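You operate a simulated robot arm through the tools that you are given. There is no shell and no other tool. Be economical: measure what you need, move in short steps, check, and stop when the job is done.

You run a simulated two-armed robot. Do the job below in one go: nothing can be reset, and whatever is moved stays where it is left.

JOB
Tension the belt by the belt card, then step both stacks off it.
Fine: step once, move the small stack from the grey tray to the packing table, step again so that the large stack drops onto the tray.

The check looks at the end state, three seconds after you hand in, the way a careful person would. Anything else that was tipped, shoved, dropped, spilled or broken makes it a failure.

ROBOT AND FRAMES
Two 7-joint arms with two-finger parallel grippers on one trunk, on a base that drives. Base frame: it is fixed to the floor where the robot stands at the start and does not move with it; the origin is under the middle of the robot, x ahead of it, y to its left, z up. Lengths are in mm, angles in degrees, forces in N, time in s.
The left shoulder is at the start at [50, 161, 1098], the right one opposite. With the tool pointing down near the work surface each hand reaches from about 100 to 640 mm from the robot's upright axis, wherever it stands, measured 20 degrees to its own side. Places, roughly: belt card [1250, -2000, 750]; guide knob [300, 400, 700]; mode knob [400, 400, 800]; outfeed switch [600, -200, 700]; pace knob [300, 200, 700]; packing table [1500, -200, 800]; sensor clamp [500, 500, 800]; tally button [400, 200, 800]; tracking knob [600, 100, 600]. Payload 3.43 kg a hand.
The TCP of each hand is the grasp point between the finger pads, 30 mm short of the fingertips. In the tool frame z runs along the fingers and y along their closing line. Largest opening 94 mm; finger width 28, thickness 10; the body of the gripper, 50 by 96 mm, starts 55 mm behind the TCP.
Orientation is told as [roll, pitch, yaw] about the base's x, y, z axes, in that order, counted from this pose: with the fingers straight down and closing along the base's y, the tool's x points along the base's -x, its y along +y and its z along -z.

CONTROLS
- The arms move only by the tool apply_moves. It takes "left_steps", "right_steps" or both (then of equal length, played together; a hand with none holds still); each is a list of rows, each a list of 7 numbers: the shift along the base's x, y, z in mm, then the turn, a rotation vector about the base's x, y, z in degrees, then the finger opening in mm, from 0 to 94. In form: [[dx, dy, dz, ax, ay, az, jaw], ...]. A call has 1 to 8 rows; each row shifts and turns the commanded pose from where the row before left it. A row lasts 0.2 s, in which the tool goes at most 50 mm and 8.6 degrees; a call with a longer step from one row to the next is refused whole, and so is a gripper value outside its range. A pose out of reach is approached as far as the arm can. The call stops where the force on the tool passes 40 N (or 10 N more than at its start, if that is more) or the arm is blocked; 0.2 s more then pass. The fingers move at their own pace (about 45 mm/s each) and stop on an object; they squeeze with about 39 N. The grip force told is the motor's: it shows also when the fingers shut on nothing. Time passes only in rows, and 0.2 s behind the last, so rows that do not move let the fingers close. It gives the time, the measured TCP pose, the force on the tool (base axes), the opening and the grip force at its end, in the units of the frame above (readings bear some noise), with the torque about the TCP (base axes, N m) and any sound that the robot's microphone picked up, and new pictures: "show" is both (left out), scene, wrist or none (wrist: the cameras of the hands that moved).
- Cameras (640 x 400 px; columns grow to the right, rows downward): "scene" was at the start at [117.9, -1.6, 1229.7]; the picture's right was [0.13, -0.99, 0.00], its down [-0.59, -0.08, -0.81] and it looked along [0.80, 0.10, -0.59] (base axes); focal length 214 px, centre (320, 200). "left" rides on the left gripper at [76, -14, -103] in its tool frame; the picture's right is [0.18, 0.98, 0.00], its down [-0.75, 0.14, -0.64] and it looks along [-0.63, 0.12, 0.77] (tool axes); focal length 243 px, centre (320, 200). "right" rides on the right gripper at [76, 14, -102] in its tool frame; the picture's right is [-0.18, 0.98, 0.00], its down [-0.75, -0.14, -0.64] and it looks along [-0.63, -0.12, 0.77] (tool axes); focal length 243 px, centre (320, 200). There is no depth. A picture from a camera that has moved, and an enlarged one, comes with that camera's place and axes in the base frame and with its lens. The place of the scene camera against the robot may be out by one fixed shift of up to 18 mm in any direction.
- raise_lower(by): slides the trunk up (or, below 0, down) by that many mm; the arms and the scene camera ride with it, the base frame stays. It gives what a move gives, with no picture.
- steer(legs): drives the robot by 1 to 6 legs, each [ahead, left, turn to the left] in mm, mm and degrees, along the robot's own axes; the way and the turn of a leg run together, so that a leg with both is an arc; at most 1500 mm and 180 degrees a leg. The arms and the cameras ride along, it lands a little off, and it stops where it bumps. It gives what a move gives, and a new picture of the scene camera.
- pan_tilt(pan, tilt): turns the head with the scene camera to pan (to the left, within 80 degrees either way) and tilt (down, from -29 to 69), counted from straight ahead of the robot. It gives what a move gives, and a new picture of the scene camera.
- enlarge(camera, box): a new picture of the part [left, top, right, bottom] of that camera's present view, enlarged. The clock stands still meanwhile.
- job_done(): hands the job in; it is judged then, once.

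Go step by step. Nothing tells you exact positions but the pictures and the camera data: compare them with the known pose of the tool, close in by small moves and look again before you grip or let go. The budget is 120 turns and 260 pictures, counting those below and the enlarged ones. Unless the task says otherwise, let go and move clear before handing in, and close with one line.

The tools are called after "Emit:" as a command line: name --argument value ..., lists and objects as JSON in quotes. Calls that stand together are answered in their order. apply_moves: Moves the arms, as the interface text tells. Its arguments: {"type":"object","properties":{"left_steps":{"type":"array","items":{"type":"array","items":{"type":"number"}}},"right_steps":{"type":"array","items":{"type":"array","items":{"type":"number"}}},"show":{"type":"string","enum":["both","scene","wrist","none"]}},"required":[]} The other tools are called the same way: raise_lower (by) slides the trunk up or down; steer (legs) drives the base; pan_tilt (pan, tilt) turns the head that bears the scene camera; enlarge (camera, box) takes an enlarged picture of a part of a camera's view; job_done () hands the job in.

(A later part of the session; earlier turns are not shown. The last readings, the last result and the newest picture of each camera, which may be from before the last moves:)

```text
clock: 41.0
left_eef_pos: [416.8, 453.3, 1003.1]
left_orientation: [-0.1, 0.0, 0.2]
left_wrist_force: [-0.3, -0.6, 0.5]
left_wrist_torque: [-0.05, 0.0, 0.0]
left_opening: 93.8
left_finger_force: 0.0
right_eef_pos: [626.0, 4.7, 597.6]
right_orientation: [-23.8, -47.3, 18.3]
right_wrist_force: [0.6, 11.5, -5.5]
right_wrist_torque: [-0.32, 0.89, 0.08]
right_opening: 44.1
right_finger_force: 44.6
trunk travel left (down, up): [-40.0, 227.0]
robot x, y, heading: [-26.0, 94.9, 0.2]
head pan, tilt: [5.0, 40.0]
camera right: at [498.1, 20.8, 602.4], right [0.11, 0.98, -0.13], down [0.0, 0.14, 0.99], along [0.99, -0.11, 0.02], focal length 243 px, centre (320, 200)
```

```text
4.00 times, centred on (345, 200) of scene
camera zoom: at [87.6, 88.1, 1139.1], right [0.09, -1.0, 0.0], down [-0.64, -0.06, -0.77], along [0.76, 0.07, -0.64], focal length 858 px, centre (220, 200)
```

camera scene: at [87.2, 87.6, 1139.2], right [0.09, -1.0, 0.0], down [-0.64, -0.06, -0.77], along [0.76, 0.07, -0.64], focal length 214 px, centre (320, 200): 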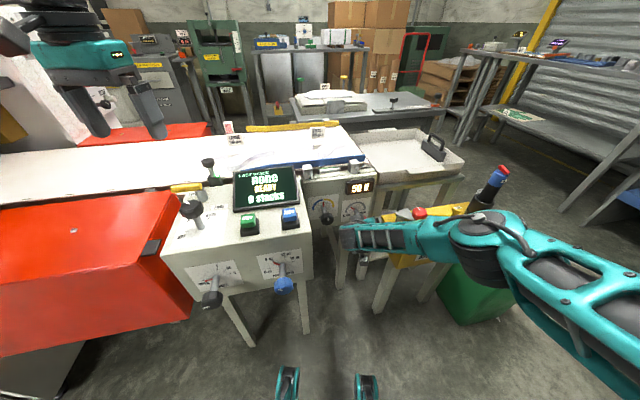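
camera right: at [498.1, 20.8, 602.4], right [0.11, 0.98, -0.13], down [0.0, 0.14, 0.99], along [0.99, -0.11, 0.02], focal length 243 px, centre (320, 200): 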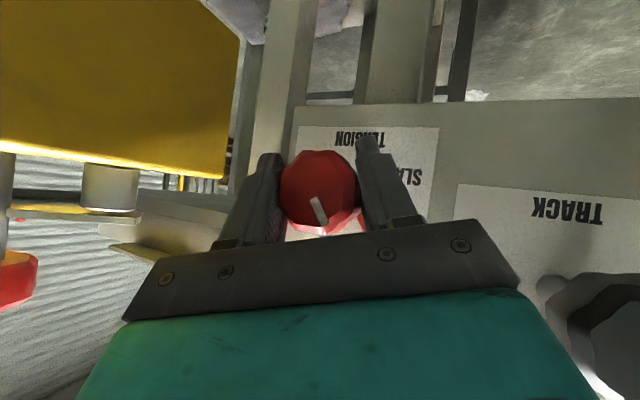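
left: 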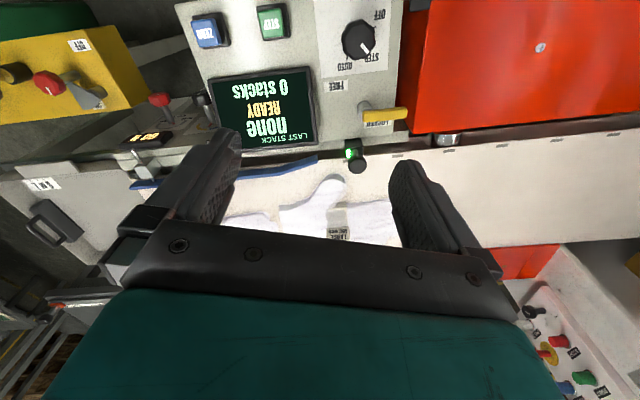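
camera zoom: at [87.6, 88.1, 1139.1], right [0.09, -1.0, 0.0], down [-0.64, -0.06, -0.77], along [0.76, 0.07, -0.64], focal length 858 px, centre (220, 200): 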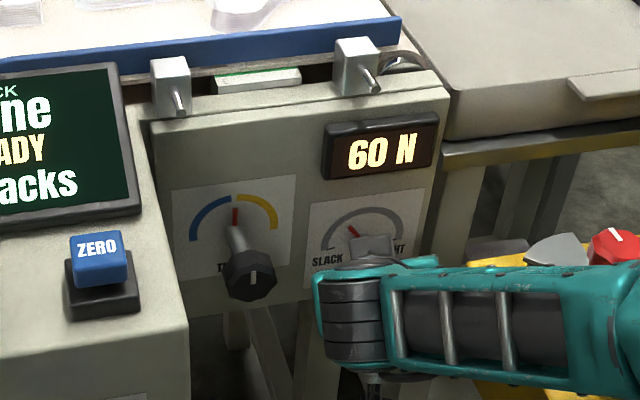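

The knob turns with the hand. I go on clockwise.

Emit:
apply_moves --right_steps '[[0, 0, 0, 7, 0, 0, 30], [0, 0, 0, 7, 0, 0, 30], [0, 0, 0, 7, 0, 0, 30], [0, 0, 0, 7, 0, 0, 30], [0, 0, 0, 0, 0, 0, 30]]' --show "scene"

Emit:
enlarge --camera "scene" --box '[290, 150, 450, 250]'

```text
clock: 42.2
left_eef_pos: [418.0, 452.7, 1003.5]
left_orientation: [-0.2, -0.1, 0.1]
left_wrist_force: [-0.1, -0.6, -0.2]
left_wrist_torque: [0.0, 0.01, 0.03]
left_opening: 94.0
left_finger_force: 0.1
right_eef_pos: [625.4, 7.5, 598.2]
right_orientation: [18.4, -48.5, -13.6]
right_wrist_force: [-4.2, 16.6, -4.9]
right_wrist_torque: [0.02, -0.07, 0.01]
right_opening: 44.0
right_finger_force: 45.1
trunk travel left (down, up): [-40.0, 227.0]
robot x, y, heading: [-31.3, 93.2, 0.2]
head pan, tilt: [5.0, 40.0]
camera scene: at [87.2, 88.2, 1139.2], right [0.09, -1.0, 0.0], down [-0.64, -0.06, -0.77], along [0.76, 0.07, -0.64], focal length 214 px, centre (320, 200)
```

scene: 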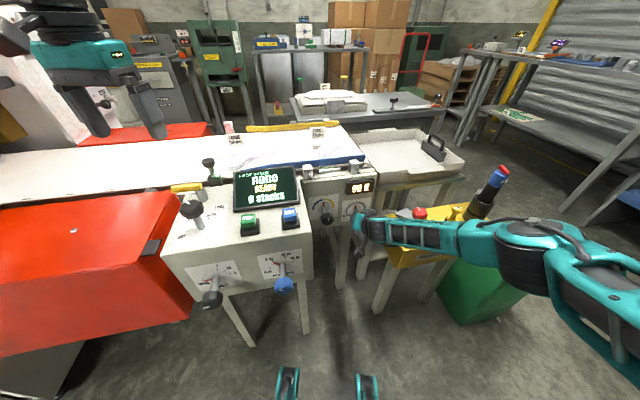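

```text
4.00 times, centred on (370, 200) of scene
camera zoom: at [87.2, 88.2, 1139.2], right [0.09, -1.0, 0.0], down [-0.64, -0.06, -0.77], along [0.76, 0.07, -0.64], focal length 858 px, centre (120, 200)
```

zoom: 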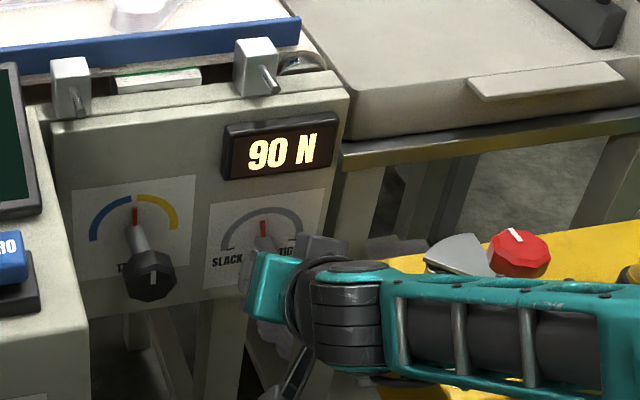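

90 N with the pointer straight up. I release, roll back 45 degrees, and re-grip.

Emit:
apply_moves --right_steps '[[0, 0, 0, 0, 0, 0, 80], [0, 0, 0, 0, 0, 0, 80], [0, 0, 0, -7.5, 0, 0, 80], [0, 0, 0, -7.5, 0, 0, 80], [0, 0, 0, -7.5, 0, 0, 80], [0, 0, 0, -7.5, 0, 0, 80], [0, 0, 0, -7.5, 0, 0, 80], [0, 0, 0, -7.5, 0, 0, 80]]' --show "wrist"

```text
clock: 44.0
left_eef_pos: [416.9, 452.7, 1003.5]
left_orientation: [-0.1, -0.1, 0.3]
left_wrist_force: [0.7, -1.3, 0.0]
left_wrist_torque: [0.0, 0.01, 0.01]
left_opening: 93.9
left_finger_force: 0.0
right_eef_pos: [626.4, 3.6, 599.2]
right_orientation: [-45.5, -39.8, 33.2]
right_wrist_force: [-0.1, -0.7, 0.1]
right_wrist_torque: [-0.05, -0.01, 0.01]
right_opening: 79.7
right_finger_force: 0.1
trunk travel left (down, up): [-40.0, 227.0]
robot x, y, heading: [-29.4, 92.8, 0.2]
head pan, tilt: [5.0, 40.0]
camera right: at [499.4, 18.9, 598.6], right [0.12, 0.9, -0.42], down [-0.01, 0.42, 0.91], along [0.99, -0.1, 0.06], focal length 243 px, centre (320, 200)
```

right: 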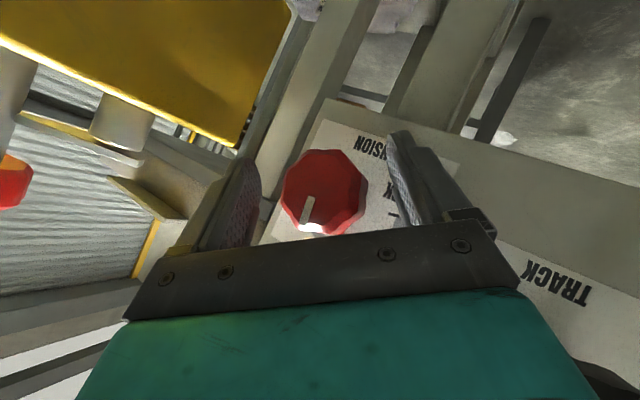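

Emit:
apply_moves --right_steps '[[0, 2, -1, 0, 0, 0, 36], [0, 0, 0, 0, 0, 0, 30], [0, 0, 0, 0, 0, 0, 30], [0, 0, 0, 7.5, 0, 0, 30], [0, 0, 0, 7.5, 0, 0, 30], [0, 0, 0, 7.5, 0, 0, 30], [0, 0, 0, 7.5, 0, 0, 30], [0, 0, 0, 7.5, 0, 0, 30]]' --show "none"

Emit:
enlarge --camera "scene" --box '[290, 150, 450, 250]'

```text
clock: 45.8
left_eef_pos: [416.4, 453.4, 1003.9]
left_orientation: [0.0, -0.2, 0.2]
left_wrist_force: [-0.2, -0.3, -0.4]
left_wrist_torque: [0.02, -0.01, 0.04]
left_opening: 93.9
left_finger_force: 0.0
right_eef_pos: [627.5, 7.8, 597.5]
right_orientation: [7.2, -49.7, -5.1]
right_wrist_force: [-1.2, 3.3, -0.8]
right_wrist_torque: [-0.27, 0.89, 0.23]
right_opening: 44.1
right_finger_force: 44.9
trunk travel left (down, up): [-40.0, 227.0]
robot x, y, heading: [-28.8, 92.2, 0.0]
head pan, tilt: [5.0, 40.0]
```

```text
4.00 times, centred on (370, 200) of scene
camera zoom: at [87.1, 87.8, 1139.2], right [0.09, -1.0, 0.0], down [-0.64, -0.06, -0.77], along [0.76, 0.07, -0.64], focal length 858 px, centre (120, 200)
```

zoom: 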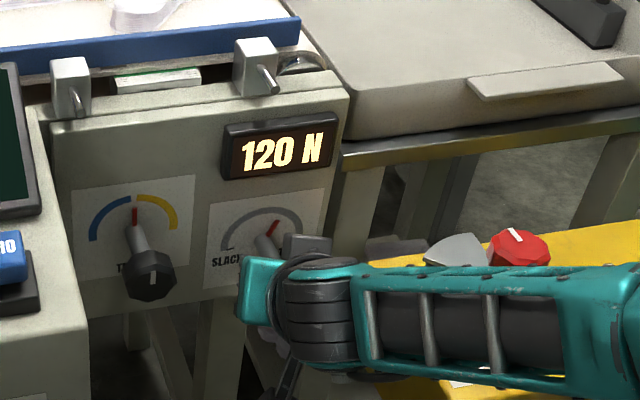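

120 N. One more bite of about 35 degrees.

Emit:
apply_moves --right_steps '[[0, 0, 0, 0, 0, 0, 80], [0, 0, 0, 0, 0, 0, 80], [0, 0, 0, -7.5, 0, 0, 80], [0, 0, 0, -7.5, 0, 0, 80], [0, 0, 0, -7.5, 0, 0, 80], [0, 0, 0, -7.5, 0, 0, 80], [0, 0, 0, -5, 0, 0, 80], [0, 0, 0, 0, 0, 0, 60]]' --show "none"

Emit:
apply_moves --right_steps '[[0, 0, 0, 0, 0, 0, 36], [0, 0, 0, 0, 0, 0, 30], [0, 0, 0, 0, 0, 0, 30], [0, 0, 0, 7.5, 0, 0, 30], [0, 0, 0, 7.5, 0, 0, 30], [0, 0, 0, 7.5, 0, 0, 30], [0, 0, 0, 4, 0, 0, 30], [0, 0, 0, 0, 0, 0, 30]]' --show "none"

Emit:
enlarge --camera "scene" --box '[290, 150, 450, 250]'

```text
clock: 47.6
left_eef_pos: [416.8, 452.6, 1003.4]
left_orientation: [0.1, -0.1, 0.2]
left_wrist_force: [-0.2, -0.1, -0.2]
left_wrist_torque: [0.01, 0.04, -0.02]
left_opening: 93.9
left_finger_force: 0.1
right_eef_pos: [626.2, 5.7, 597.8]
right_orientation: [-42.7, -41.3, 31.4]
right_wrist_force: [-0.4, 0.4, -0.6]
right_wrist_torque: [-0.02, -0.03, 0.02]
right_opening: 59.8
right_finger_force: 0.0
trunk travel left (down, up): [-40.0, 227.0]
robot x, y, heading: [-29.8, 93.4, 0.1]
head pan, tilt: [5.0, 40.0]
```

```text
clock: 49.4
left_eef_pos: [416.8, 452.3, 1003.3]
left_orientation: [-0.1, 0.0, 0.2]
left_wrist_force: [-0.3, -0.2, -0.1]
left_wrist_torque: [0.03, 0.0, 0.01]
left_opening: 94.1
left_finger_force: 0.0
right_eef_pos: [627.1, 7.0, 597.0]
right_orientation: [-6.1, -49.8, 5.0]
right_wrist_force: [0.5, 5.9, -3.6]
right_wrist_torque: [-0.07, 0.2, 0.26]
right_opening: 44.0
right_finger_force: 45.4
trunk travel left (down, up): [-40.0, 227.0]
robot x, y, heading: [-26.4, 93.0, 0.1]
head pan, tilt: [5.0, 40.0]
```

```text
4.00 times, centred on (370, 200) of scene
camera zoom: at [87.3, 87.8, 1139.1], right [0.09, -1.0, 0.0], down [-0.64, -0.06, -0.77], along [0.76, 0.07, -0.64], focal length 858 px, centre (120, 200)
```

zoom: 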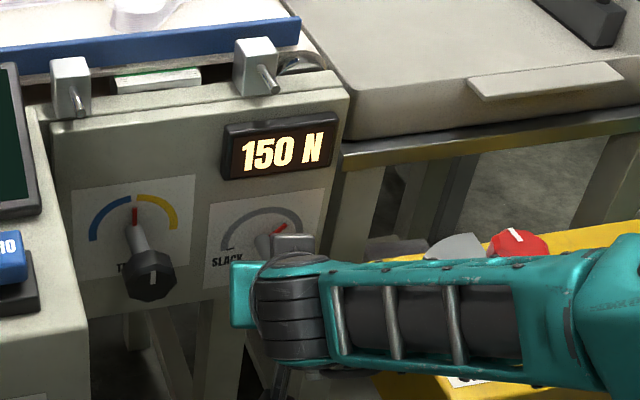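

150 N. I release and back the hand out along the tool axis, then check that it stays.

Emit:
apply_moves --right_steps '[[0, 0, 0, 0, 0, 0, 80], [0, 0, 0, 0, 0, 0, 80], [-25, 0, 5, 0, 0, 0, 80], [-35, 0, 20, 0, 0, 0, 80], [-35, 0, 30, 0, 0, 0, 80], [-35, 0, 30, 0, 0, 0, 80], [-35, 0, 35, 0, 0, 0, 80], [-35, 0, 35, 0, 0, 0, 80]]'

Emit:
enlarge --camera "scene" --box '[180, 130, 380, 280]'

```text
clock: 51.2
left_eef_pos: [417.1, 451.7, 1003.4]
left_orientation: [0.0, -0.1, 0.3]
left_wrist_force: [0.0, 1.0, -0.3]
left_wrist_torque: [0.0, 0.01, -0.01]
left_opening: 94.1
left_finger_force: 0.1
right_eef_pos: [425.0, 6.5, 754.6]
right_orientation: [-6.5, -49.8, 5.0]
right_wrist_force: [0.6, 0.5, 0.4]
right_wrist_torque: [0.01, -0.03, 0.01]
right_opening: 80.2
right_finger_force: 0.0
trunk travel left (down, up): [-40.0, 227.0]
robot x, y, heading: [-28.5, 93.5, 0.4]
head pan, tilt: [5.0, 40.0]
camera scene: at [86.9, 87.6, 1139.2], right [0.09, -1.0, 0.0], down [-0.64, -0.06, -0.77], along [0.76, 0.07, -0.64], focal length 214 px, centre (320, 200)
camera right: at [297.3, 20.9, 762.1], right [0.12, 0.99, 0.07], down [-0.01, -0.07, 1.0], along [0.99, -0.12, 0.0], focal length 243 px, centre (320, 200)
```

scene: 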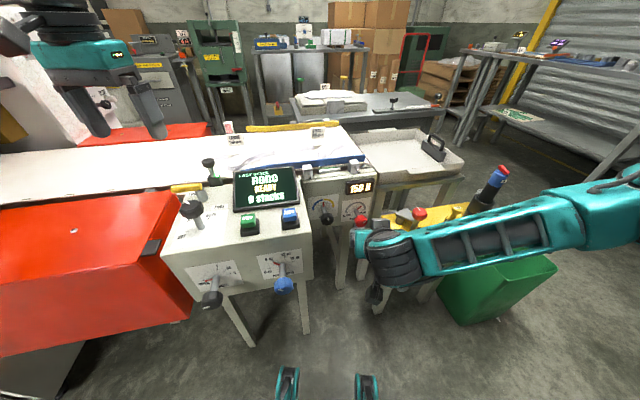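
right: 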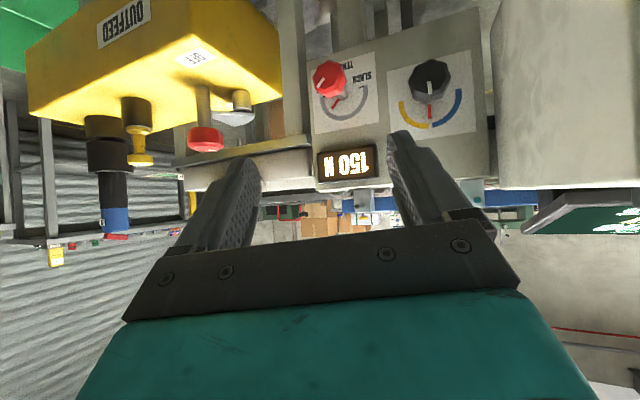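

```text
2.67 times, centred on (280, 205) of scene
camera zoom: at [86.9, 87.6, 1139.2], right [0.09, -1.0, 0.0], down [-0.64, -0.06, -0.77], along [0.76, 0.07, -0.64], focal length 572 px, centre (427, 187)
```

zoom: 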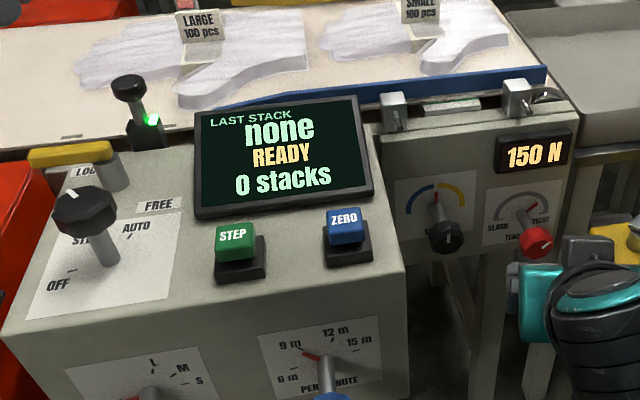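

Tension holds at 150 N; mode STEP, pace 9 m. Next I bring the closed left hand above the STEP button.

Emit:
apply_moves --left_steps '[[-2, -40, 0, 0, 0, 0, 0], [-2, -40, -20, 0, 0, 0, 0], [-2, -40, -20, 0, 0, 0, 0], [-2, -41, -20, 0, 0, 0, 0], [0, 0, -20, 0, 0, 0, 0]]'

```text
clock: 52.4
left_eef_pos: [409.8, 292.0, 923.1]
left_orientation: [-0.1, -0.2, 0.2]
left_wrist_force: [0.0, -0.6, 0.2]
left_wrist_torque: [-0.01, -0.02, -0.01]
left_opening: 0.0
left_finger_force: 10.5
right_eef_pos: [425.4, 6.4, 753.2]
right_orientation: [-6.5, -49.9, 5.0]
right_wrist_force: [0.3, 0.1, -0.9]
right_wrist_torque: [0.02, 0.01, 0.03]
right_opening: 80.0
right_finger_force: 0.1
trunk travel left (down, up): [-40.0, 227.0]
robot x, y, heading: [-28.5, 91.7, 0.7]
head pan, tilt: [5.0, 40.0]
camera scene: at [87.0, 87.5, 1139.2], right [0.09, -1.0, 0.0], down [-0.64, -0.06, -0.77], along [0.76, 0.07, -0.64], focal length 214 px, centre (320, 200)
camera left: at [333.6, 277.1, 1025.5], right [-0.19, 0.98, 0.0], down [0.75, 0.14, 0.64], along [0.63, 0.12, -0.77], focal length 243 px, centre (320, 200)
```

scene: 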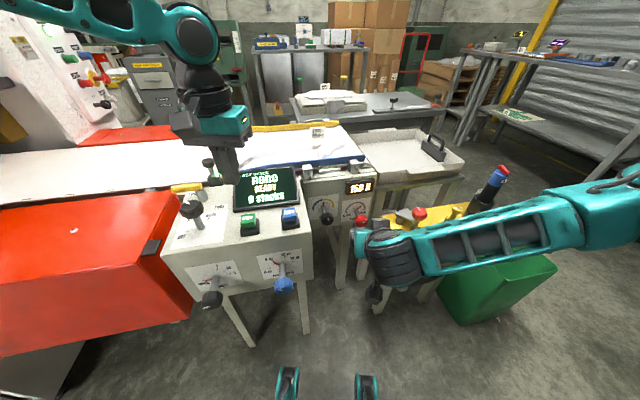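
left: 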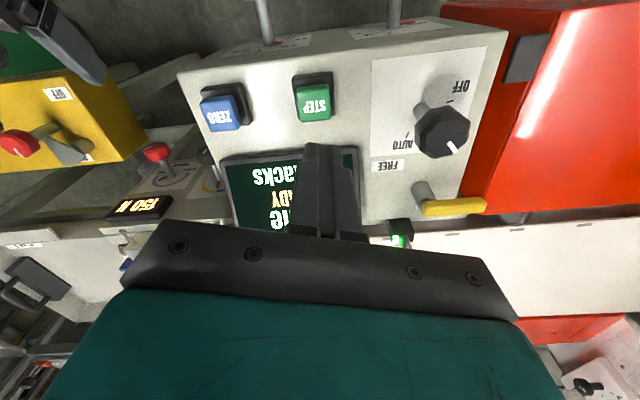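

STEP button's top is at about [409, 287, 789]. I come down to just above it and look.

Emit:
apply_moves --left_steps '[[0, -4, -40, 0, 0, 0, 0], [0, 0, -40, 0, 0, 0, 0], [0, 0, 0, 0, 0, 0, 0]]'

Emit:
enlarge --camera "scene" --box '[180, 130, 340, 280]'

```text
clock: 53.2
left_eef_pos: [411.0, 287.6, 844.5]
left_orientation: [-0.2, -0.1, 0.2]
left_wrist_force: [0.8, 0.0, -0.9]
left_wrist_torque: [0.0, -0.01, 0.01]
left_opening: 0.0
left_finger_force: 33.4
right_eef_pos: [424.5, 7.3, 754.0]
right_orientation: [-6.4, -49.8, 5.1]
right_wrist_force: [-0.2, 0.9, -0.1]
right_wrist_torque: [0.02, -0.02, 0.02]
right_opening: 80.0
right_finger_force: 0.1
trunk travel left (down, up): [-40.0, 227.0]
robot x, y, heading: [-29.1, 91.0, 0.2]
head pan, tilt: [5.0, 40.0]
camera scene: at [87.0, 87.6, 1139.2], right [0.09, -1.0, 0.0], down [-0.64, -0.06, -0.77], along [0.76, 0.07, -0.64], focal length 214 px, centre (320, 200)
camera left: at [335.2, 272.8, 945.4], right [-0.19, 0.98, 0.0], down [0.75, 0.14, 0.64], along [0.63, 0.12, -0.77], focal length 243 px, centre (320, 200)
```

scene: 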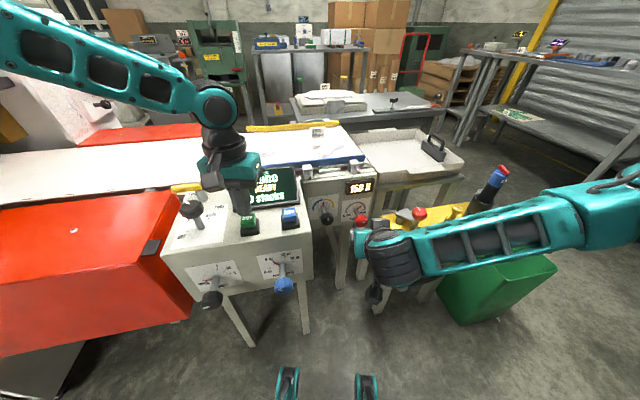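
left: 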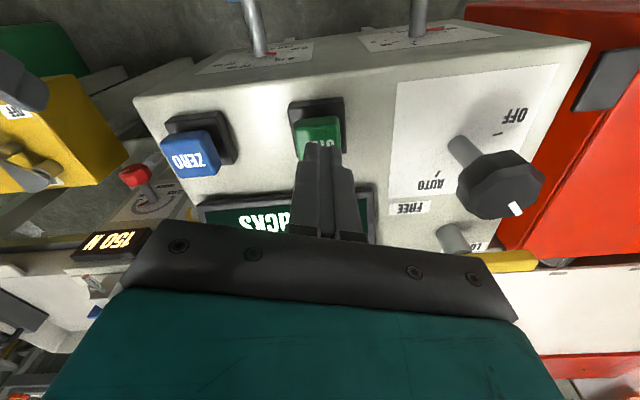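

```text
2.67 times, centred on (260, 205) of scene
camera zoom: at [87.0, 87.6, 1139.2], right [0.09, -1.0, 0.0], down [-0.64, -0.06, -0.77], along [0.76, 0.07, -0.64], focal length 572 px, centre (480, 187)
```

zoom: 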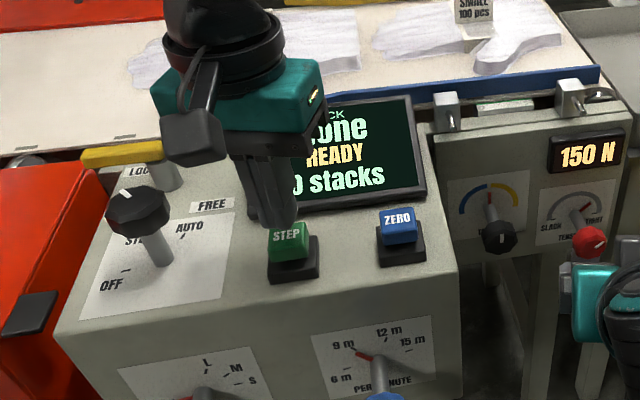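

The tip is lined up over the button, slightly to its far side. I shift 4 mm toward me and press gently.

Emit:
apply_moves --left_steps '[[-4, 0, -14, 0, 0, 0, 0], [0, 0, -5, 0, 0, 0, 0], [0, 0, -4, 0, 0, 0, 0], [0, 0, -3, 0, 0, 0, 0]]'

```text
clock: 54.1
left_eef_pos: [406.6, 289.2, 824.8]
left_orientation: [0.0, -0.7, 0.2]
left_wrist_force: [-9.0, 2.5, 19.3]
left_wrist_torque: [0.1, 0.47, -0.02]
left_opening: 0.3
left_finger_force: 32.8
right_eef_pos: [423.8, 8.3, 755.3]
right_orientation: [-6.4, -50.0, 5.0]
right_wrist_force: [0.5, -0.4, 0.1]
right_wrist_torque: [-0.03, 0.0, 0.02]
right_opening: 80.2
right_finger_force: 0.0
trunk travel left (down, up): [-40.0, 227.0]
robot x, y, heading: [-26.7, 94.1, 0.4]
head pan, tilt: [5.0, 40.0]
heard: click
stopped in row 4 (left hand): the force on the tool passed its limit (the readings are from after the stop); the commanded pose is now the measured one
camera scene: at [85.1, 87.6, 1139.5], right [0.09, -1.0, 0.0], down [-0.64, -0.06, -0.77], along [0.76, 0.07, -0.64], focal length 214 px, centre (320, 200)
camera left: at [329.4, 272.9, 925.8], right [-0.19, 0.98, 0.0], down [0.74, 0.14, 0.65], along [0.64, 0.12, -0.76], focal length 243 px, centre (320, 200)
```

scene: 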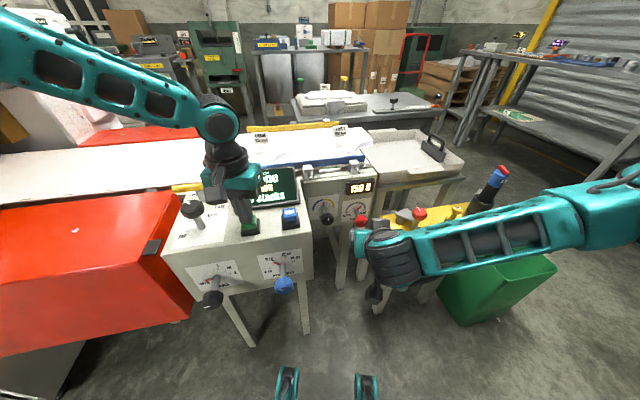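
left: 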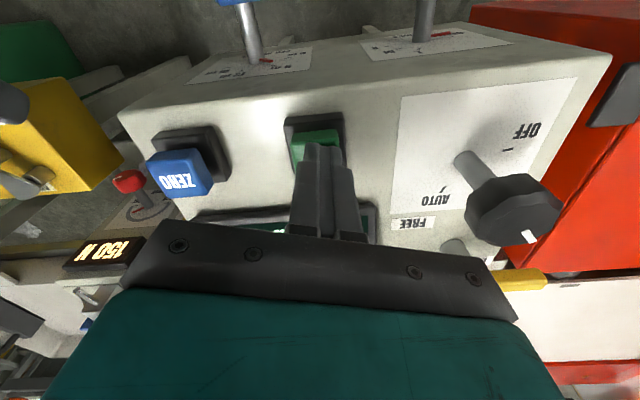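

A click, and the belt is moving. I lift the hand and wait for the step to finish.

Emit:
apply_moves --left_steps '[[0, 0, 25, 0, 0, 0, 0], [0, 0, 25, 0, 0, 0, 0], [0, 0, 0, 0, 0, 0, 0], [0, 0, 0, 0, 0, 0, 0], [0, 0, 0, 0, 0, 0, 0], [0, 0, 0, 0, 0, 0, 0], [0, 0, 0, 0, 0, 0, 0], [0, 0, 0, 0, 0, 0, 0]]' --show "scene"

Emit:
enlarge --camera "scene" --box '[220, 80, 460, 230]'

```text
clock: 56.0
left_eef_pos: [407.8, 289.0, 874.7]
left_orientation: [0.0, -0.7, 0.2]
left_wrist_force: [0.6, -0.1, 0.4]
left_wrist_torque: [0.01, -0.02, 0.0]
left_opening: 0.0
left_finger_force: 32.9
right_eef_pos: [425.3, 7.2, 754.6]
right_orientation: [-6.3, -49.8, 5.0]
right_wrist_force: [0.4, -0.1, 0.1]
right_wrist_torque: [-0.01, 0.0, 0.03]
right_opening: 79.8
right_finger_force: 0.1
trunk travel left (down, up): [-40.0, 227.0]
robot x, y, heading: [-27.3, 91.5, 0.2]
head pan, tilt: [5.0, 40.0]
camera scene: at [87.0, 87.8, 1139.2], right [0.09, -1.0, 0.0], down [-0.64, -0.06, -0.77], along [0.76, 0.07, -0.64], focal length 214 px, centre (320, 200)
```

scene: 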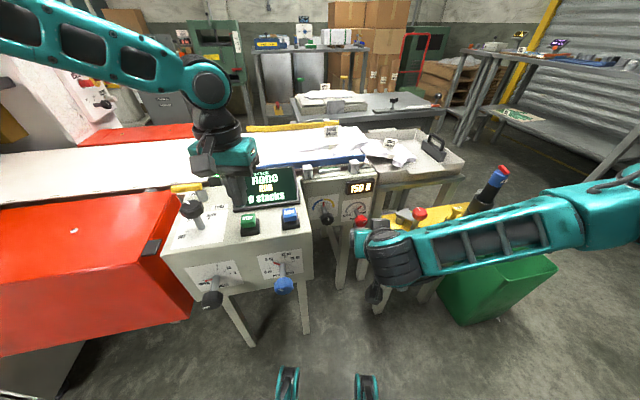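

```text
2.67 times, centred on (340, 155) of scene
camera zoom: at [87.0, 87.8, 1139.2], right [0.09, -1.0, 0.0], down [-0.64, -0.06, -0.77], along [0.76, 0.07, -0.64], focal length 572 px, centre (267, 320)
```

zoom: 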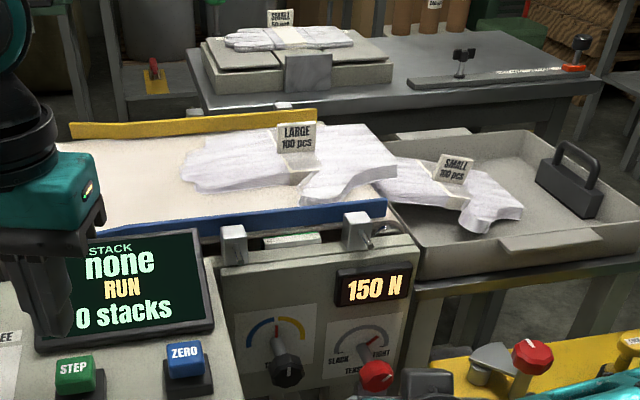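

The small stack dropped onto the tray; it still reads RUN. I wait for it to settle.

Emit:
apply_moves --left_steps '[[0, 0, 0, 0, 0, 0, 0], [0, 0, 0, 0, 0, 0, 0], [0, 0, 0, 0, 0, 0, 0], [0, 0, 0, 0, 0, 0, 0], [0, 0, 0, 0, 0, 0, 0], [0, 0, 0, 0, 0, 0, 0]]' --show "none"

Emit:
enlarge --camera "scene" --box '[220, 80, 460, 230]'

```text
clock: 57.4
left_eef_pos: [407.1, 288.5, 872.7]
left_orientation: [0.0, -0.8, 0.2]
left_wrist_force: [-0.9, -0.6, -0.7]
left_wrist_torque: [0.0, 0.04, 0.02]
left_opening: 0.2
left_finger_force: 33.4
right_eef_pos: [424.9, 7.6, 753.6]
right_orientation: [-6.5, -49.8, 5.0]
right_wrist_force: [0.1, -0.9, 0.5]
right_wrist_torque: [0.01, 0.0, -0.02]
right_opening: 79.9
right_finger_force: 0.1
trunk travel left (down, up): [-40.0, 227.0]
robot x, y, heading: [-27.4, 93.5, 0.4]
head pan, tilt: [5.0, 40.0]
```

```text
2.67 times, centred on (340, 155) of scene
camera zoom: at [87.0, 87.8, 1139.2], right [0.09, -1.0, 0.0], down [-0.64, -0.06, -0.77], along [0.76, 0.07, -0.64], focal length 572 px, centre (267, 320)
```

zoom: 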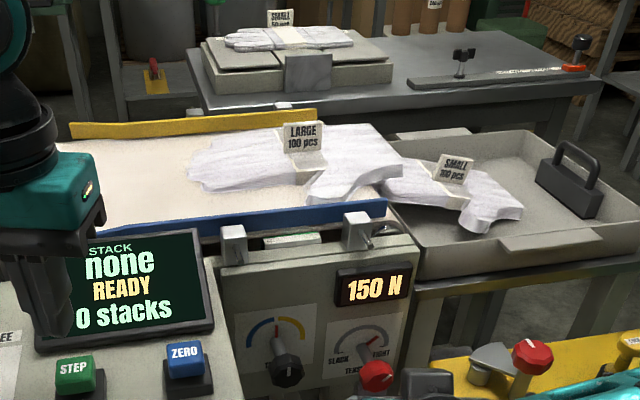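

READY; the small stack lies on the tray, its finger end near the belt edge. The tray and packing table are best reached from the robot's right, so I straighten the right hand, raise the trunk and retract.

Emit:
apply_moves --right_steps '[[-20, 0, 45, 4.2, 0, 0, 80], [-15, 0, 40, 0, 8.3, 0, 80], [-10, 0, 40, 0, 8.3, 0, 80], [-10, 0, 40, 0, 8.3, 0, 80], [0, -20, 40, 0, 8.3, 0, 80], [0, -30, 20, 0, 8.3, 0, 80], [0, -30, 0, 0, 8.3, 0, 80]]' --left_steps '[[0, 0, 40, 0, 0, 0, 40], [0, 5, 40, 0, 0, 0, 80], [-10, 10, 40, 0, 0.7, 0, 80], [-20, 10, 0, 0, 0, 0, 80], [-20, 10, 0, 0, 0, 0, 80], [-10, 0, 0, 0, 0, 0, 80], [0, 0, 0, 0, 0, 0, 80]]' --show "none"

Emit:
raise_lower --by 85

Emit:
steer --legs '[[-130, 0, 0], [0, -1090, 0], [0, 0, 90]]'

```text
clock: 59.0
left_eef_pos: [349.1, 323.5, 992.4]
left_orientation: [0.1, 0.0, 0.2]
left_wrist_force: [-0.3, -0.3, 0.7]
left_wrist_torque: [0.02, -0.01, -0.02]
left_opening: 80.1
left_finger_force: 0.0
right_eef_pos: [367.6, -75.2, 979.2]
right_orientation: [0.2, -0.1, 0.1]
right_wrist_force: [0.2, 0.6, -0.6]
right_wrist_torque: [-0.02, 0.03, 0.01]
right_opening: 79.7
right_finger_force: 0.0
trunk travel left (down, up): [-40.0, 227.0]
robot x, y, heading: [-30.6, 91.9, 0.1]
head pan, tilt: [5.0, 40.0]
```

```text
clock: 60.2
left_eef_pos: [348.9, 322.6, 1077.1]
left_orientation: [0.0, 0.2, 0.2]
left_wrist_force: [-0.3, 0.7, 0.6]
left_wrist_torque: [0.01, -0.02, -0.01]
left_opening: 80.2
left_finger_force: 0.0
right_eef_pos: [368.9, -72.9, 1064.2]
right_orientation: [0.1, -0.3, 0.0]
right_wrist_force: [-0.3, 0.5, -0.7]
right_wrist_torque: [0.04, -0.01, 0.02]
right_opening: 80.2
right_finger_force: 0.0
trunk travel left (down, up): [-125.0, 142.0]
robot x, y, heading: [-31.3, 92.4, 0.3]
head pan, tilt: [5.0, 40.0]
```

```text
clock: 70.5
left_eef_pos: [-384.4, -629.1, 1075.4]
left_orientation: [0.0, 0.1, 90.8]
left_wrist_force: [-0.3, 0.0, 1.0]
left_wrist_torque: [0.0, 0.0, -0.01]
left_opening: 80.3
left_finger_force: 0.0
right_eef_pos: [12.4, -604.5, 1063.9]
right_orientation: [0.2, -0.2, 90.6]
right_wrist_force: [0.1, 0.2, 1.0]
right_wrist_torque: [-0.01, -0.01, 0.03]
right_opening: 79.8
right_finger_force: 0.1
trunk travel left (down, up): [-125.0, 142.0]
robot x, y, heading: [-153.9, -1002.2, 90.9]
head pan, tilt: [5.0, 40.0]
camera scene: at [-168.5, -892.8, 1224.2], right [0.99, 0.1, 0.0], down [0.07, -0.64, -0.77], along [-0.08, 0.76, -0.64], focal length 214 px, centre (320, 200)
```

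scene: 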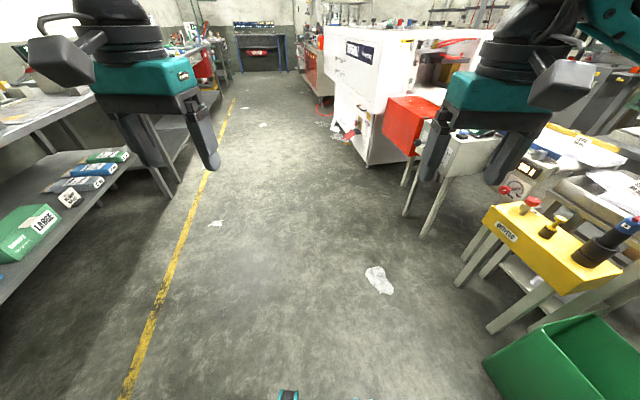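

The bin is ahead-right. I back up a little and move sideways toward +x, then look.

Emit:
steer --legs '[[-120, 0, -0.9], [0, -700, 0]]'

Emit:
pan_tilt --pan -25 --tilt 40

```text
clock: 75.2
left_eef_pos: [320.8, -749.5, 1076.9]
left_orientation: [0.0, 0.0, 89.8]
left_wrist_force: [-0.7, 0.6, 0.1]
left_wrist_torque: [0.01, 0.01, -0.01]
left_opening: 80.1
left_finger_force: 0.0
right_eef_pos: [718.0, -732.2, 1065.0]
right_orientation: [0.2, -0.2, 89.6]
right_wrist_force: [0.0, 0.2, 0.1]
right_wrist_torque: [0.0, 0.0, -0.03]
right_opening: 80.0
right_finger_force: 0.0
trunk travel left (down, up): [-125.0, 142.0]
robot x, y, heading: [549.6, -1128.1, 90.1]
head pan, tilt: [5.0, 40.0]
camera scene: at [533.8, -1017.4, 1224.2], right [1.0, 0.08, 0.0], down [0.05, -0.64, -0.77], along [-0.06, 0.76, -0.64], focal length 214 px, centre (320, 200)
```

scene: 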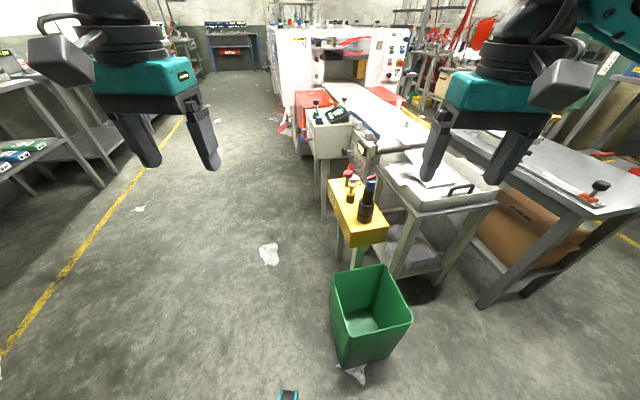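

```text
clock: 76.1
left_eef_pos: [321.3, -750.2, 1076.4]
left_orientation: [0.0, -0.1, 89.8]
left_wrist_force: [0.0, -0.6, -0.5]
left_wrist_torque: [0.02, -0.01, -0.02]
left_opening: 80.1
left_finger_force: 0.0
right_eef_pos: [718.1, -732.2, 1064.1]
right_orientation: [0.2, -0.2, 89.5]
right_wrist_force: [-0.9, 0.0, -0.9]
right_wrist_torque: [0.03, 0.01, -0.01]
right_opening: 79.9
right_finger_force: 0.1
trunk travel left (down, up): [-125.0, 142.0]
robot x, y, heading: [547.3, -1133.0, 89.8]
head pan, tilt: [-25.0, 40.0]
camera scene: at [576.8, -1025.2, 1224.2], right [0.9, -0.43, 0.0], down [-0.27, -0.58, -0.77], along [0.33, 0.69, -0.64], focal length 214 px, centre (320, 200)
```

scene: 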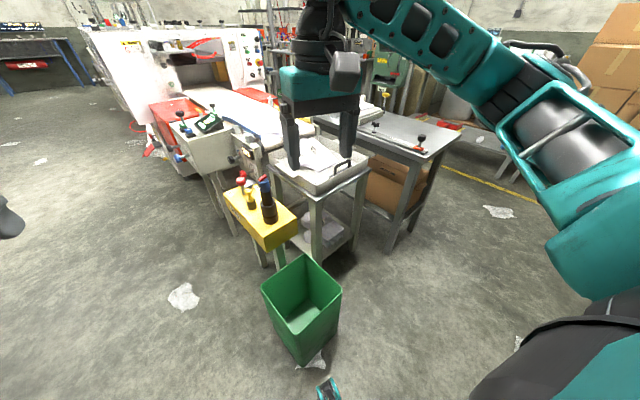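

Emit:
steer --legs '[[0, -400, 0]]'

Emit:
pan_tilt --pan 0 --tilt 40

Emit:
enlarge --camera "scene" --box '[200, 60, 480, 260]'

```text
clock: 78.7
left_eef_pos: [727.3, -751.2, 1077.0]
left_orientation: [0.0, 0.0, 89.4]
left_wrist_force: [0.1, 0.3, -0.5]
left_wrist_torque: [-0.01, -0.01, -0.01]
left_opening: 79.9
left_finger_force: 0.0
right_eef_pos: [1123.0, -737.7, 1064.7]
right_orientation: [0.2, -0.2, 89.2]
right_wrist_force: [0.6, 0.2, 0.5]
right_wrist_torque: [0.02, -0.03, -0.01]
right_opening: 79.8
right_finger_force: 0.0
trunk travel left (down, up): [-125.0, 142.0]
robot x, y, heading: [950.7, -1129.7, 89.5]
head pan, tilt: [-25.0, 40.0]
camera scene: at [980.0, -1028.7, 1224.2], right [0.9, -0.43, 0.0], down [-0.28, -0.58, -0.77], along [0.33, 0.69, -0.64], focal length 214 px, centre (320, 200)
```

scene: 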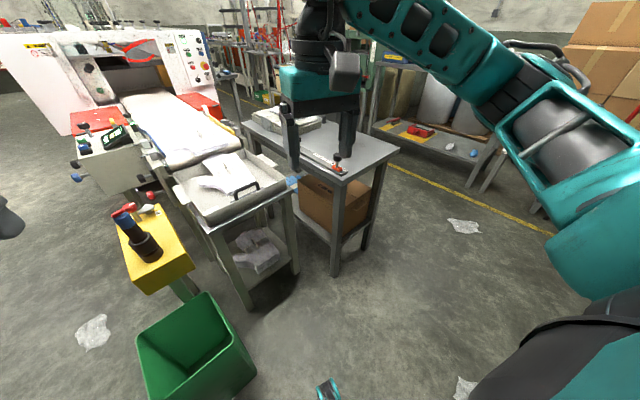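

```text
clock: 79.5
left_eef_pos: [726.4, -752.6, 1077.0]
left_orientation: [0.0, 0.0, 89.4]
left_wrist_force: [-0.6, -0.4, -0.4]
left_wrist_torque: [0.02, -0.01, -0.02]
left_opening: 79.9
left_finger_force: 0.1
right_eef_pos: [1122.9, -736.7, 1065.0]
right_orientation: [0.2, -0.2, 89.3]
right_wrist_force: [-1.2, 0.3, 0.2]
right_wrist_torque: [0.04, -0.02, 0.01]
right_opening: 80.0
right_finger_force: 0.2
trunk travel left (down, up): [-125.0, 142.0]
robot x, y, heading: [950.2, -1137.1, 89.3]
head pan, tilt: [0.0, 40.0]
camera scene: at [943.9, -1020.3, 1224.2], right [1.0, -0.01, 0.0], down [-0.01, -0.64, -0.77], along [0.01, 0.77, -0.64], focal length 214 px, centre (320, 200)
```

scene: 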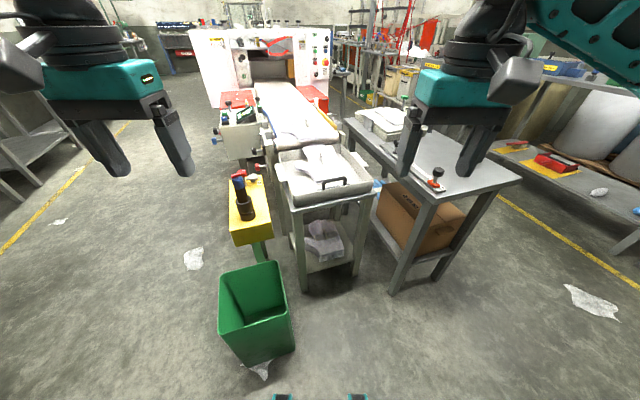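

```text
2.00 times, centred on (340, 160) of scene
camera zoom: at [943.9, -1020.3, 1224.2], right [1.0, -0.01, 0.0], down [-0.01, -0.64, -0.77], along [0.01, 0.77, -0.64], focal length 429 px, centre (280, 280)
```

zoom: 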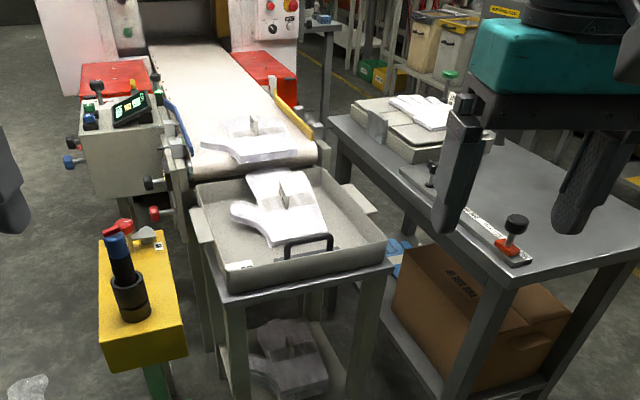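

Good view: tray, stack and packing table all lie ahead. I move right past the bin and go forward so the left hand can reach the stack.

Emit:
steer --legs '[[0, -150, 0.7], [340, 0, 0]]'

Emit:
pan_tilt --pan 0 --tilt 48

Emit:
enlarge --camera "scene" --box '[200, 60, 420, 240]'

```text
clock: 82.3
left_eef_pos: [874.8, -500.1, 1076.7]
left_orientation: [-0.1, 0.0, 90.0]
left_wrist_force: [0.0, 0.3, 0.2]
left_wrist_torque: [0.01, -0.02, 0.03]
left_opening: 80.2
left_finger_force: 0.0
right_eef_pos: [1271.0, -481.4, 1064.1]
right_orientation: [0.2, -0.2, 89.9]
right_wrist_force: [0.8, 0.2, 0.3]
right_wrist_torque: [0.0, 0.0, 0.03]
right_opening: 80.0
right_finger_force: 0.1
trunk travel left (down, up): [-125.0, 142.0]
robot x, y, heading: [1103.2, -875.8, 90.2]
head pan, tilt: [0.0, 40.0]
stopped in leg 2: the robot was blocked; the commanded pose is now the measured one
camera scene: at [1095.5, -766.5, 1224.1], right [1.0, 0.0, 0.0], down [0.0, -0.64, -0.77], along [0.0, 0.77, -0.64], focal length 214 px, centre (320, 200)
```

scene: 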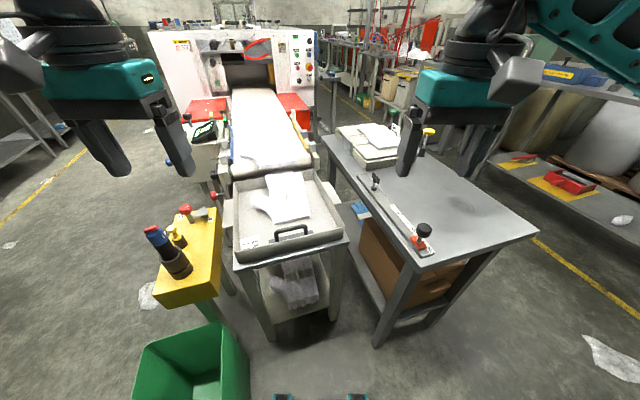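

```text
clock: 83.0
left_eef_pos: [875.9, -500.4, 1077.5]
left_orientation: [0.0, -0.1, 90.0]
left_wrist_force: [-0.2, -0.9, 0.5]
left_wrist_torque: [0.02, -0.01, 0.0]
left_opening: 79.9
left_finger_force: 0.0
right_eef_pos: [1271.1, -482.3, 1064.7]
right_orientation: [0.3, -0.2, 89.8]
right_wrist_force: [-1.0, 0.3, -0.5]
right_wrist_torque: [-0.03, 0.0, 0.01]
right_opening: 80.2
right_finger_force: 0.1
trunk travel left (down, up): [-125.0, 142.0]
robot x, y, heading: [1105.8, -880.9, 89.9]
head pan, tilt: [0.0, 48.0]
camera scene: at [1095.7, -772.7, 1212.8], right [1.0, 0.0, 0.0], down [0.0, -0.74, -0.67], along [0.0, 0.67, -0.74], focal length 214 px, centre (320, 200)
```

scene: 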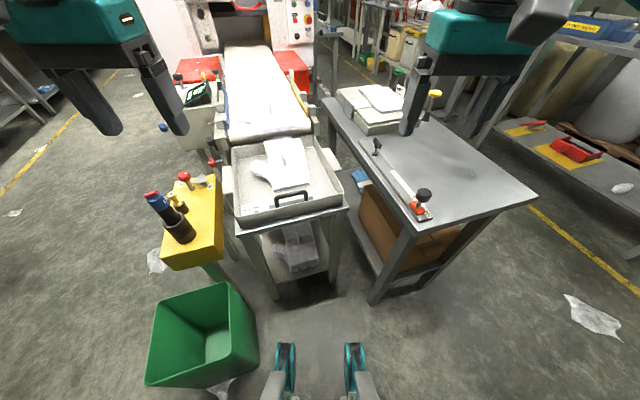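

```text
2.22 times, centred on (310, 150) of scene
camera zoom: at [1095.7, -772.7, 1212.8], right [1.0, 0.0, 0.0], down [0.0, -0.74, -0.67], along [0.0, 0.67, -0.74], focal length 477 px, centre (342, 311)
```

zoom: 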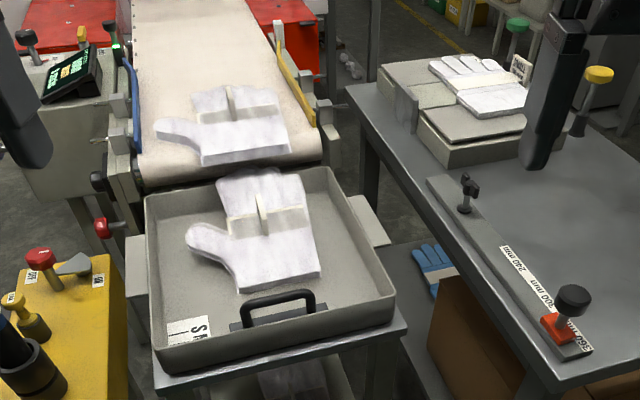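

The base was blocked after 255 mm, possibly by the bin. I inspect the bin and the base front before going on.

Emit:
pan_tilt --pan 15 --tilt 65

```text
clock: 83.8
left_eef_pos: [876.0, -499.8, 1076.9]
left_orientation: [0.1, 0.0, 90.0]
left_wrist_force: [-0.1, 0.6, -0.4]
left_wrist_torque: [0.01, -0.01, -0.03]
left_opening: 79.9
left_finger_force: 0.2
right_eef_pos: [1271.5, -482.4, 1064.1]
right_orientation: [0.2, -0.2, 89.8]
right_wrist_force: [0.0, -0.2, -0.2]
right_wrist_torque: [0.01, -0.01, 0.01]
right_opening: 80.0
right_finger_force: 0.0
trunk travel left (down, up): [-125.0, 142.0]
robot x, y, heading: [1107.1, -879.9, 89.9]
head pan, tilt: [15.0, 65.0]
camera scene: at [1080.0, -792.9, 1192.0], right [0.97, 0.26, 0.0], down [0.23, -0.88, -0.42], along [-0.11, 0.41, -0.91], focal length 214 px, centre (320, 200)
```

scene: 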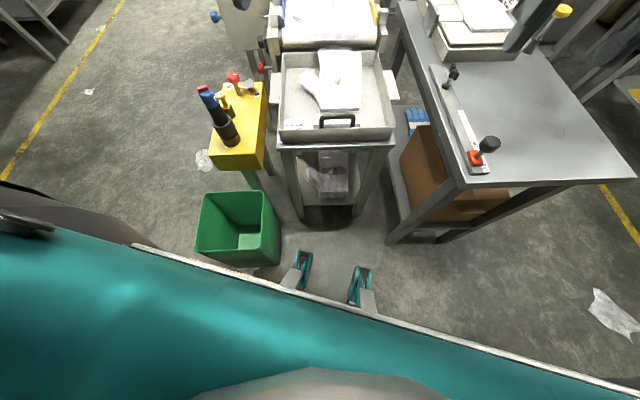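

The feet look clear of everything ahead; the base's left side was too close to the bin. I shift right 110 mm, then go forward.

Emit:
steer --legs '[[-15, 0, 0], [0, -120, 0], [140, 0, 0]]'

```text
clock: 86.4
left_eef_pos: [997.0, -372.2, 1076.9]
left_orientation: [0.1, 0.0, 90.0]
left_wrist_force: [0.2, 0.7, -1.0]
left_wrist_torque: [-0.03, 0.0, -0.03]
left_opening: 79.9
left_finger_force: 0.1
right_eef_pos: [1392.4, -354.0, 1064.7]
right_orientation: [0.3, -0.3, 89.7]
right_wrist_force: [-0.1, 0.8, -0.4]
right_wrist_torque: [-0.01, -0.01, 0.0]
right_opening: 79.9
right_finger_force: 0.1
trunk travel left (down, up): [-125.0, 142.0]
robot x, y, heading: [1226.3, -749.4, 90.2]
head pan, tilt: [15.0, 65.0]
camera scene: at [1201.0, -665.4, 1191.8], right [0.97, 0.26, 0.0], down [0.23, -0.88, -0.42], along [-0.11, 0.41, -0.91], focal length 214 px, centre (320, 200)
```

scene: 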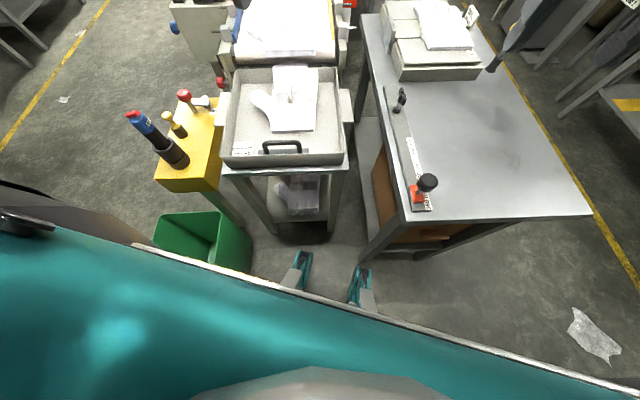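

Now I bring the left hand above the stack for a close look.

Emit:
apply_moves --left_steps '[[-3, 30, -40, 0, 0, 0, 94], [-3, 30, -40, 0, 0, 0, 94], [-3, 30, -40, 0, 0, 0, 94], [-3, 30, -40, 0, 0, 0, 94], [-3, 20, -30, 0, 0, 0, 94]]'

Emit:
enlarge --camera "scene" --box '[200, 40, 380, 190]'

```text
clock: 87.6
left_eef_pos: [980.3, -232.6, 887.8]
left_orientation: [-0.1, 0.0, 90.0]
left_wrist_force: [0.3, -0.2, 0.2]
left_wrist_torque: [0.0, -0.02, 0.02]
left_opening: 93.9
left_finger_force: 0.1
right_eef_pos: [1393.9, -354.6, 1063.7]
right_orientation: [0.2, -0.2, 89.6]
right_wrist_force: [-0.7, 0.5, 0.0]
right_wrist_torque: [0.0, -0.02, 0.01]
right_opening: 79.9
right_finger_force: 0.0
trunk travel left (down, up): [-125.0, 142.0]
robot x, y, heading: [1225.8, -750.5, 89.9]
head pan, tilt: [15.0, 65.0]
camera scene: at [1200.7, -665.6, 1191.9], right [0.97, 0.26, 0.0], down [0.23, -0.88, -0.42], along [-0.11, 0.41, -0.91], focal length 214 px, centre (320, 200)
camera left: at [995.2, -309.0, 990.3], right [-0.98, -0.18, 0.0], down [-0.14, 0.75, 0.64], along [-0.12, 0.63, -0.77], focal length 243 px, centre (320, 200)
```

scene: 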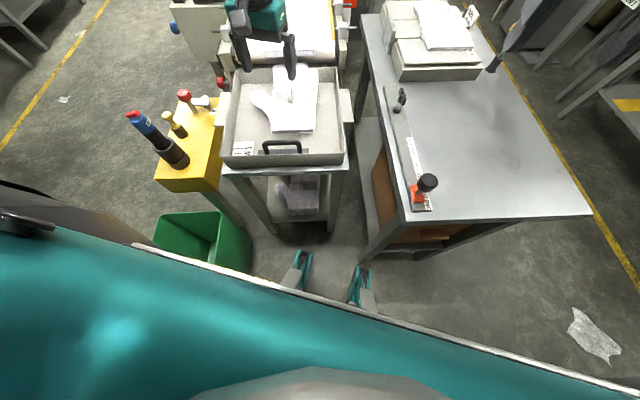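
left: 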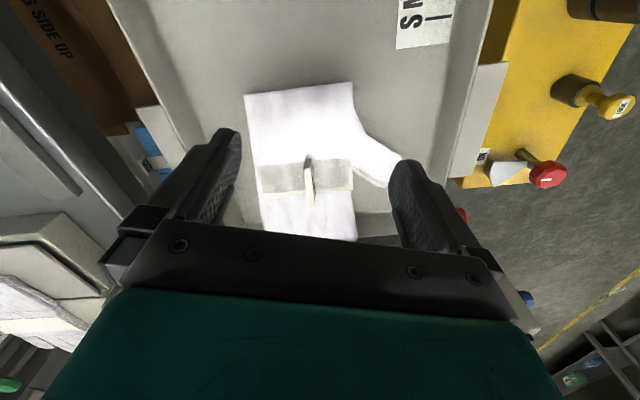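

```text
2.67 times, centred on (290, 115) of scene
camera zoom: at [1200.7, -665.6, 1191.9], right [0.97, 0.26, 0.0], down [0.23, -0.88, -0.42], along [-0.11, 0.41, -0.91], focal length 572 px, centre (400, 427)
```

zoom: 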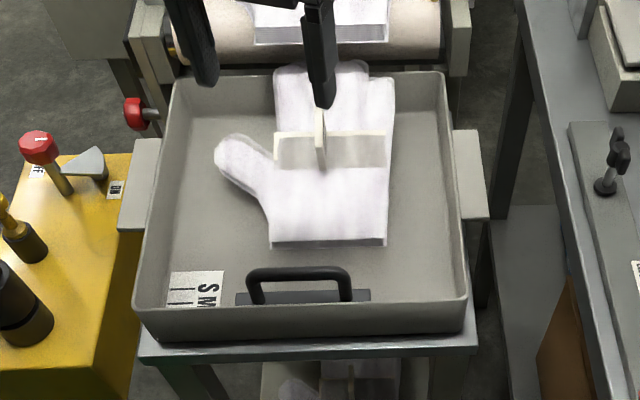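

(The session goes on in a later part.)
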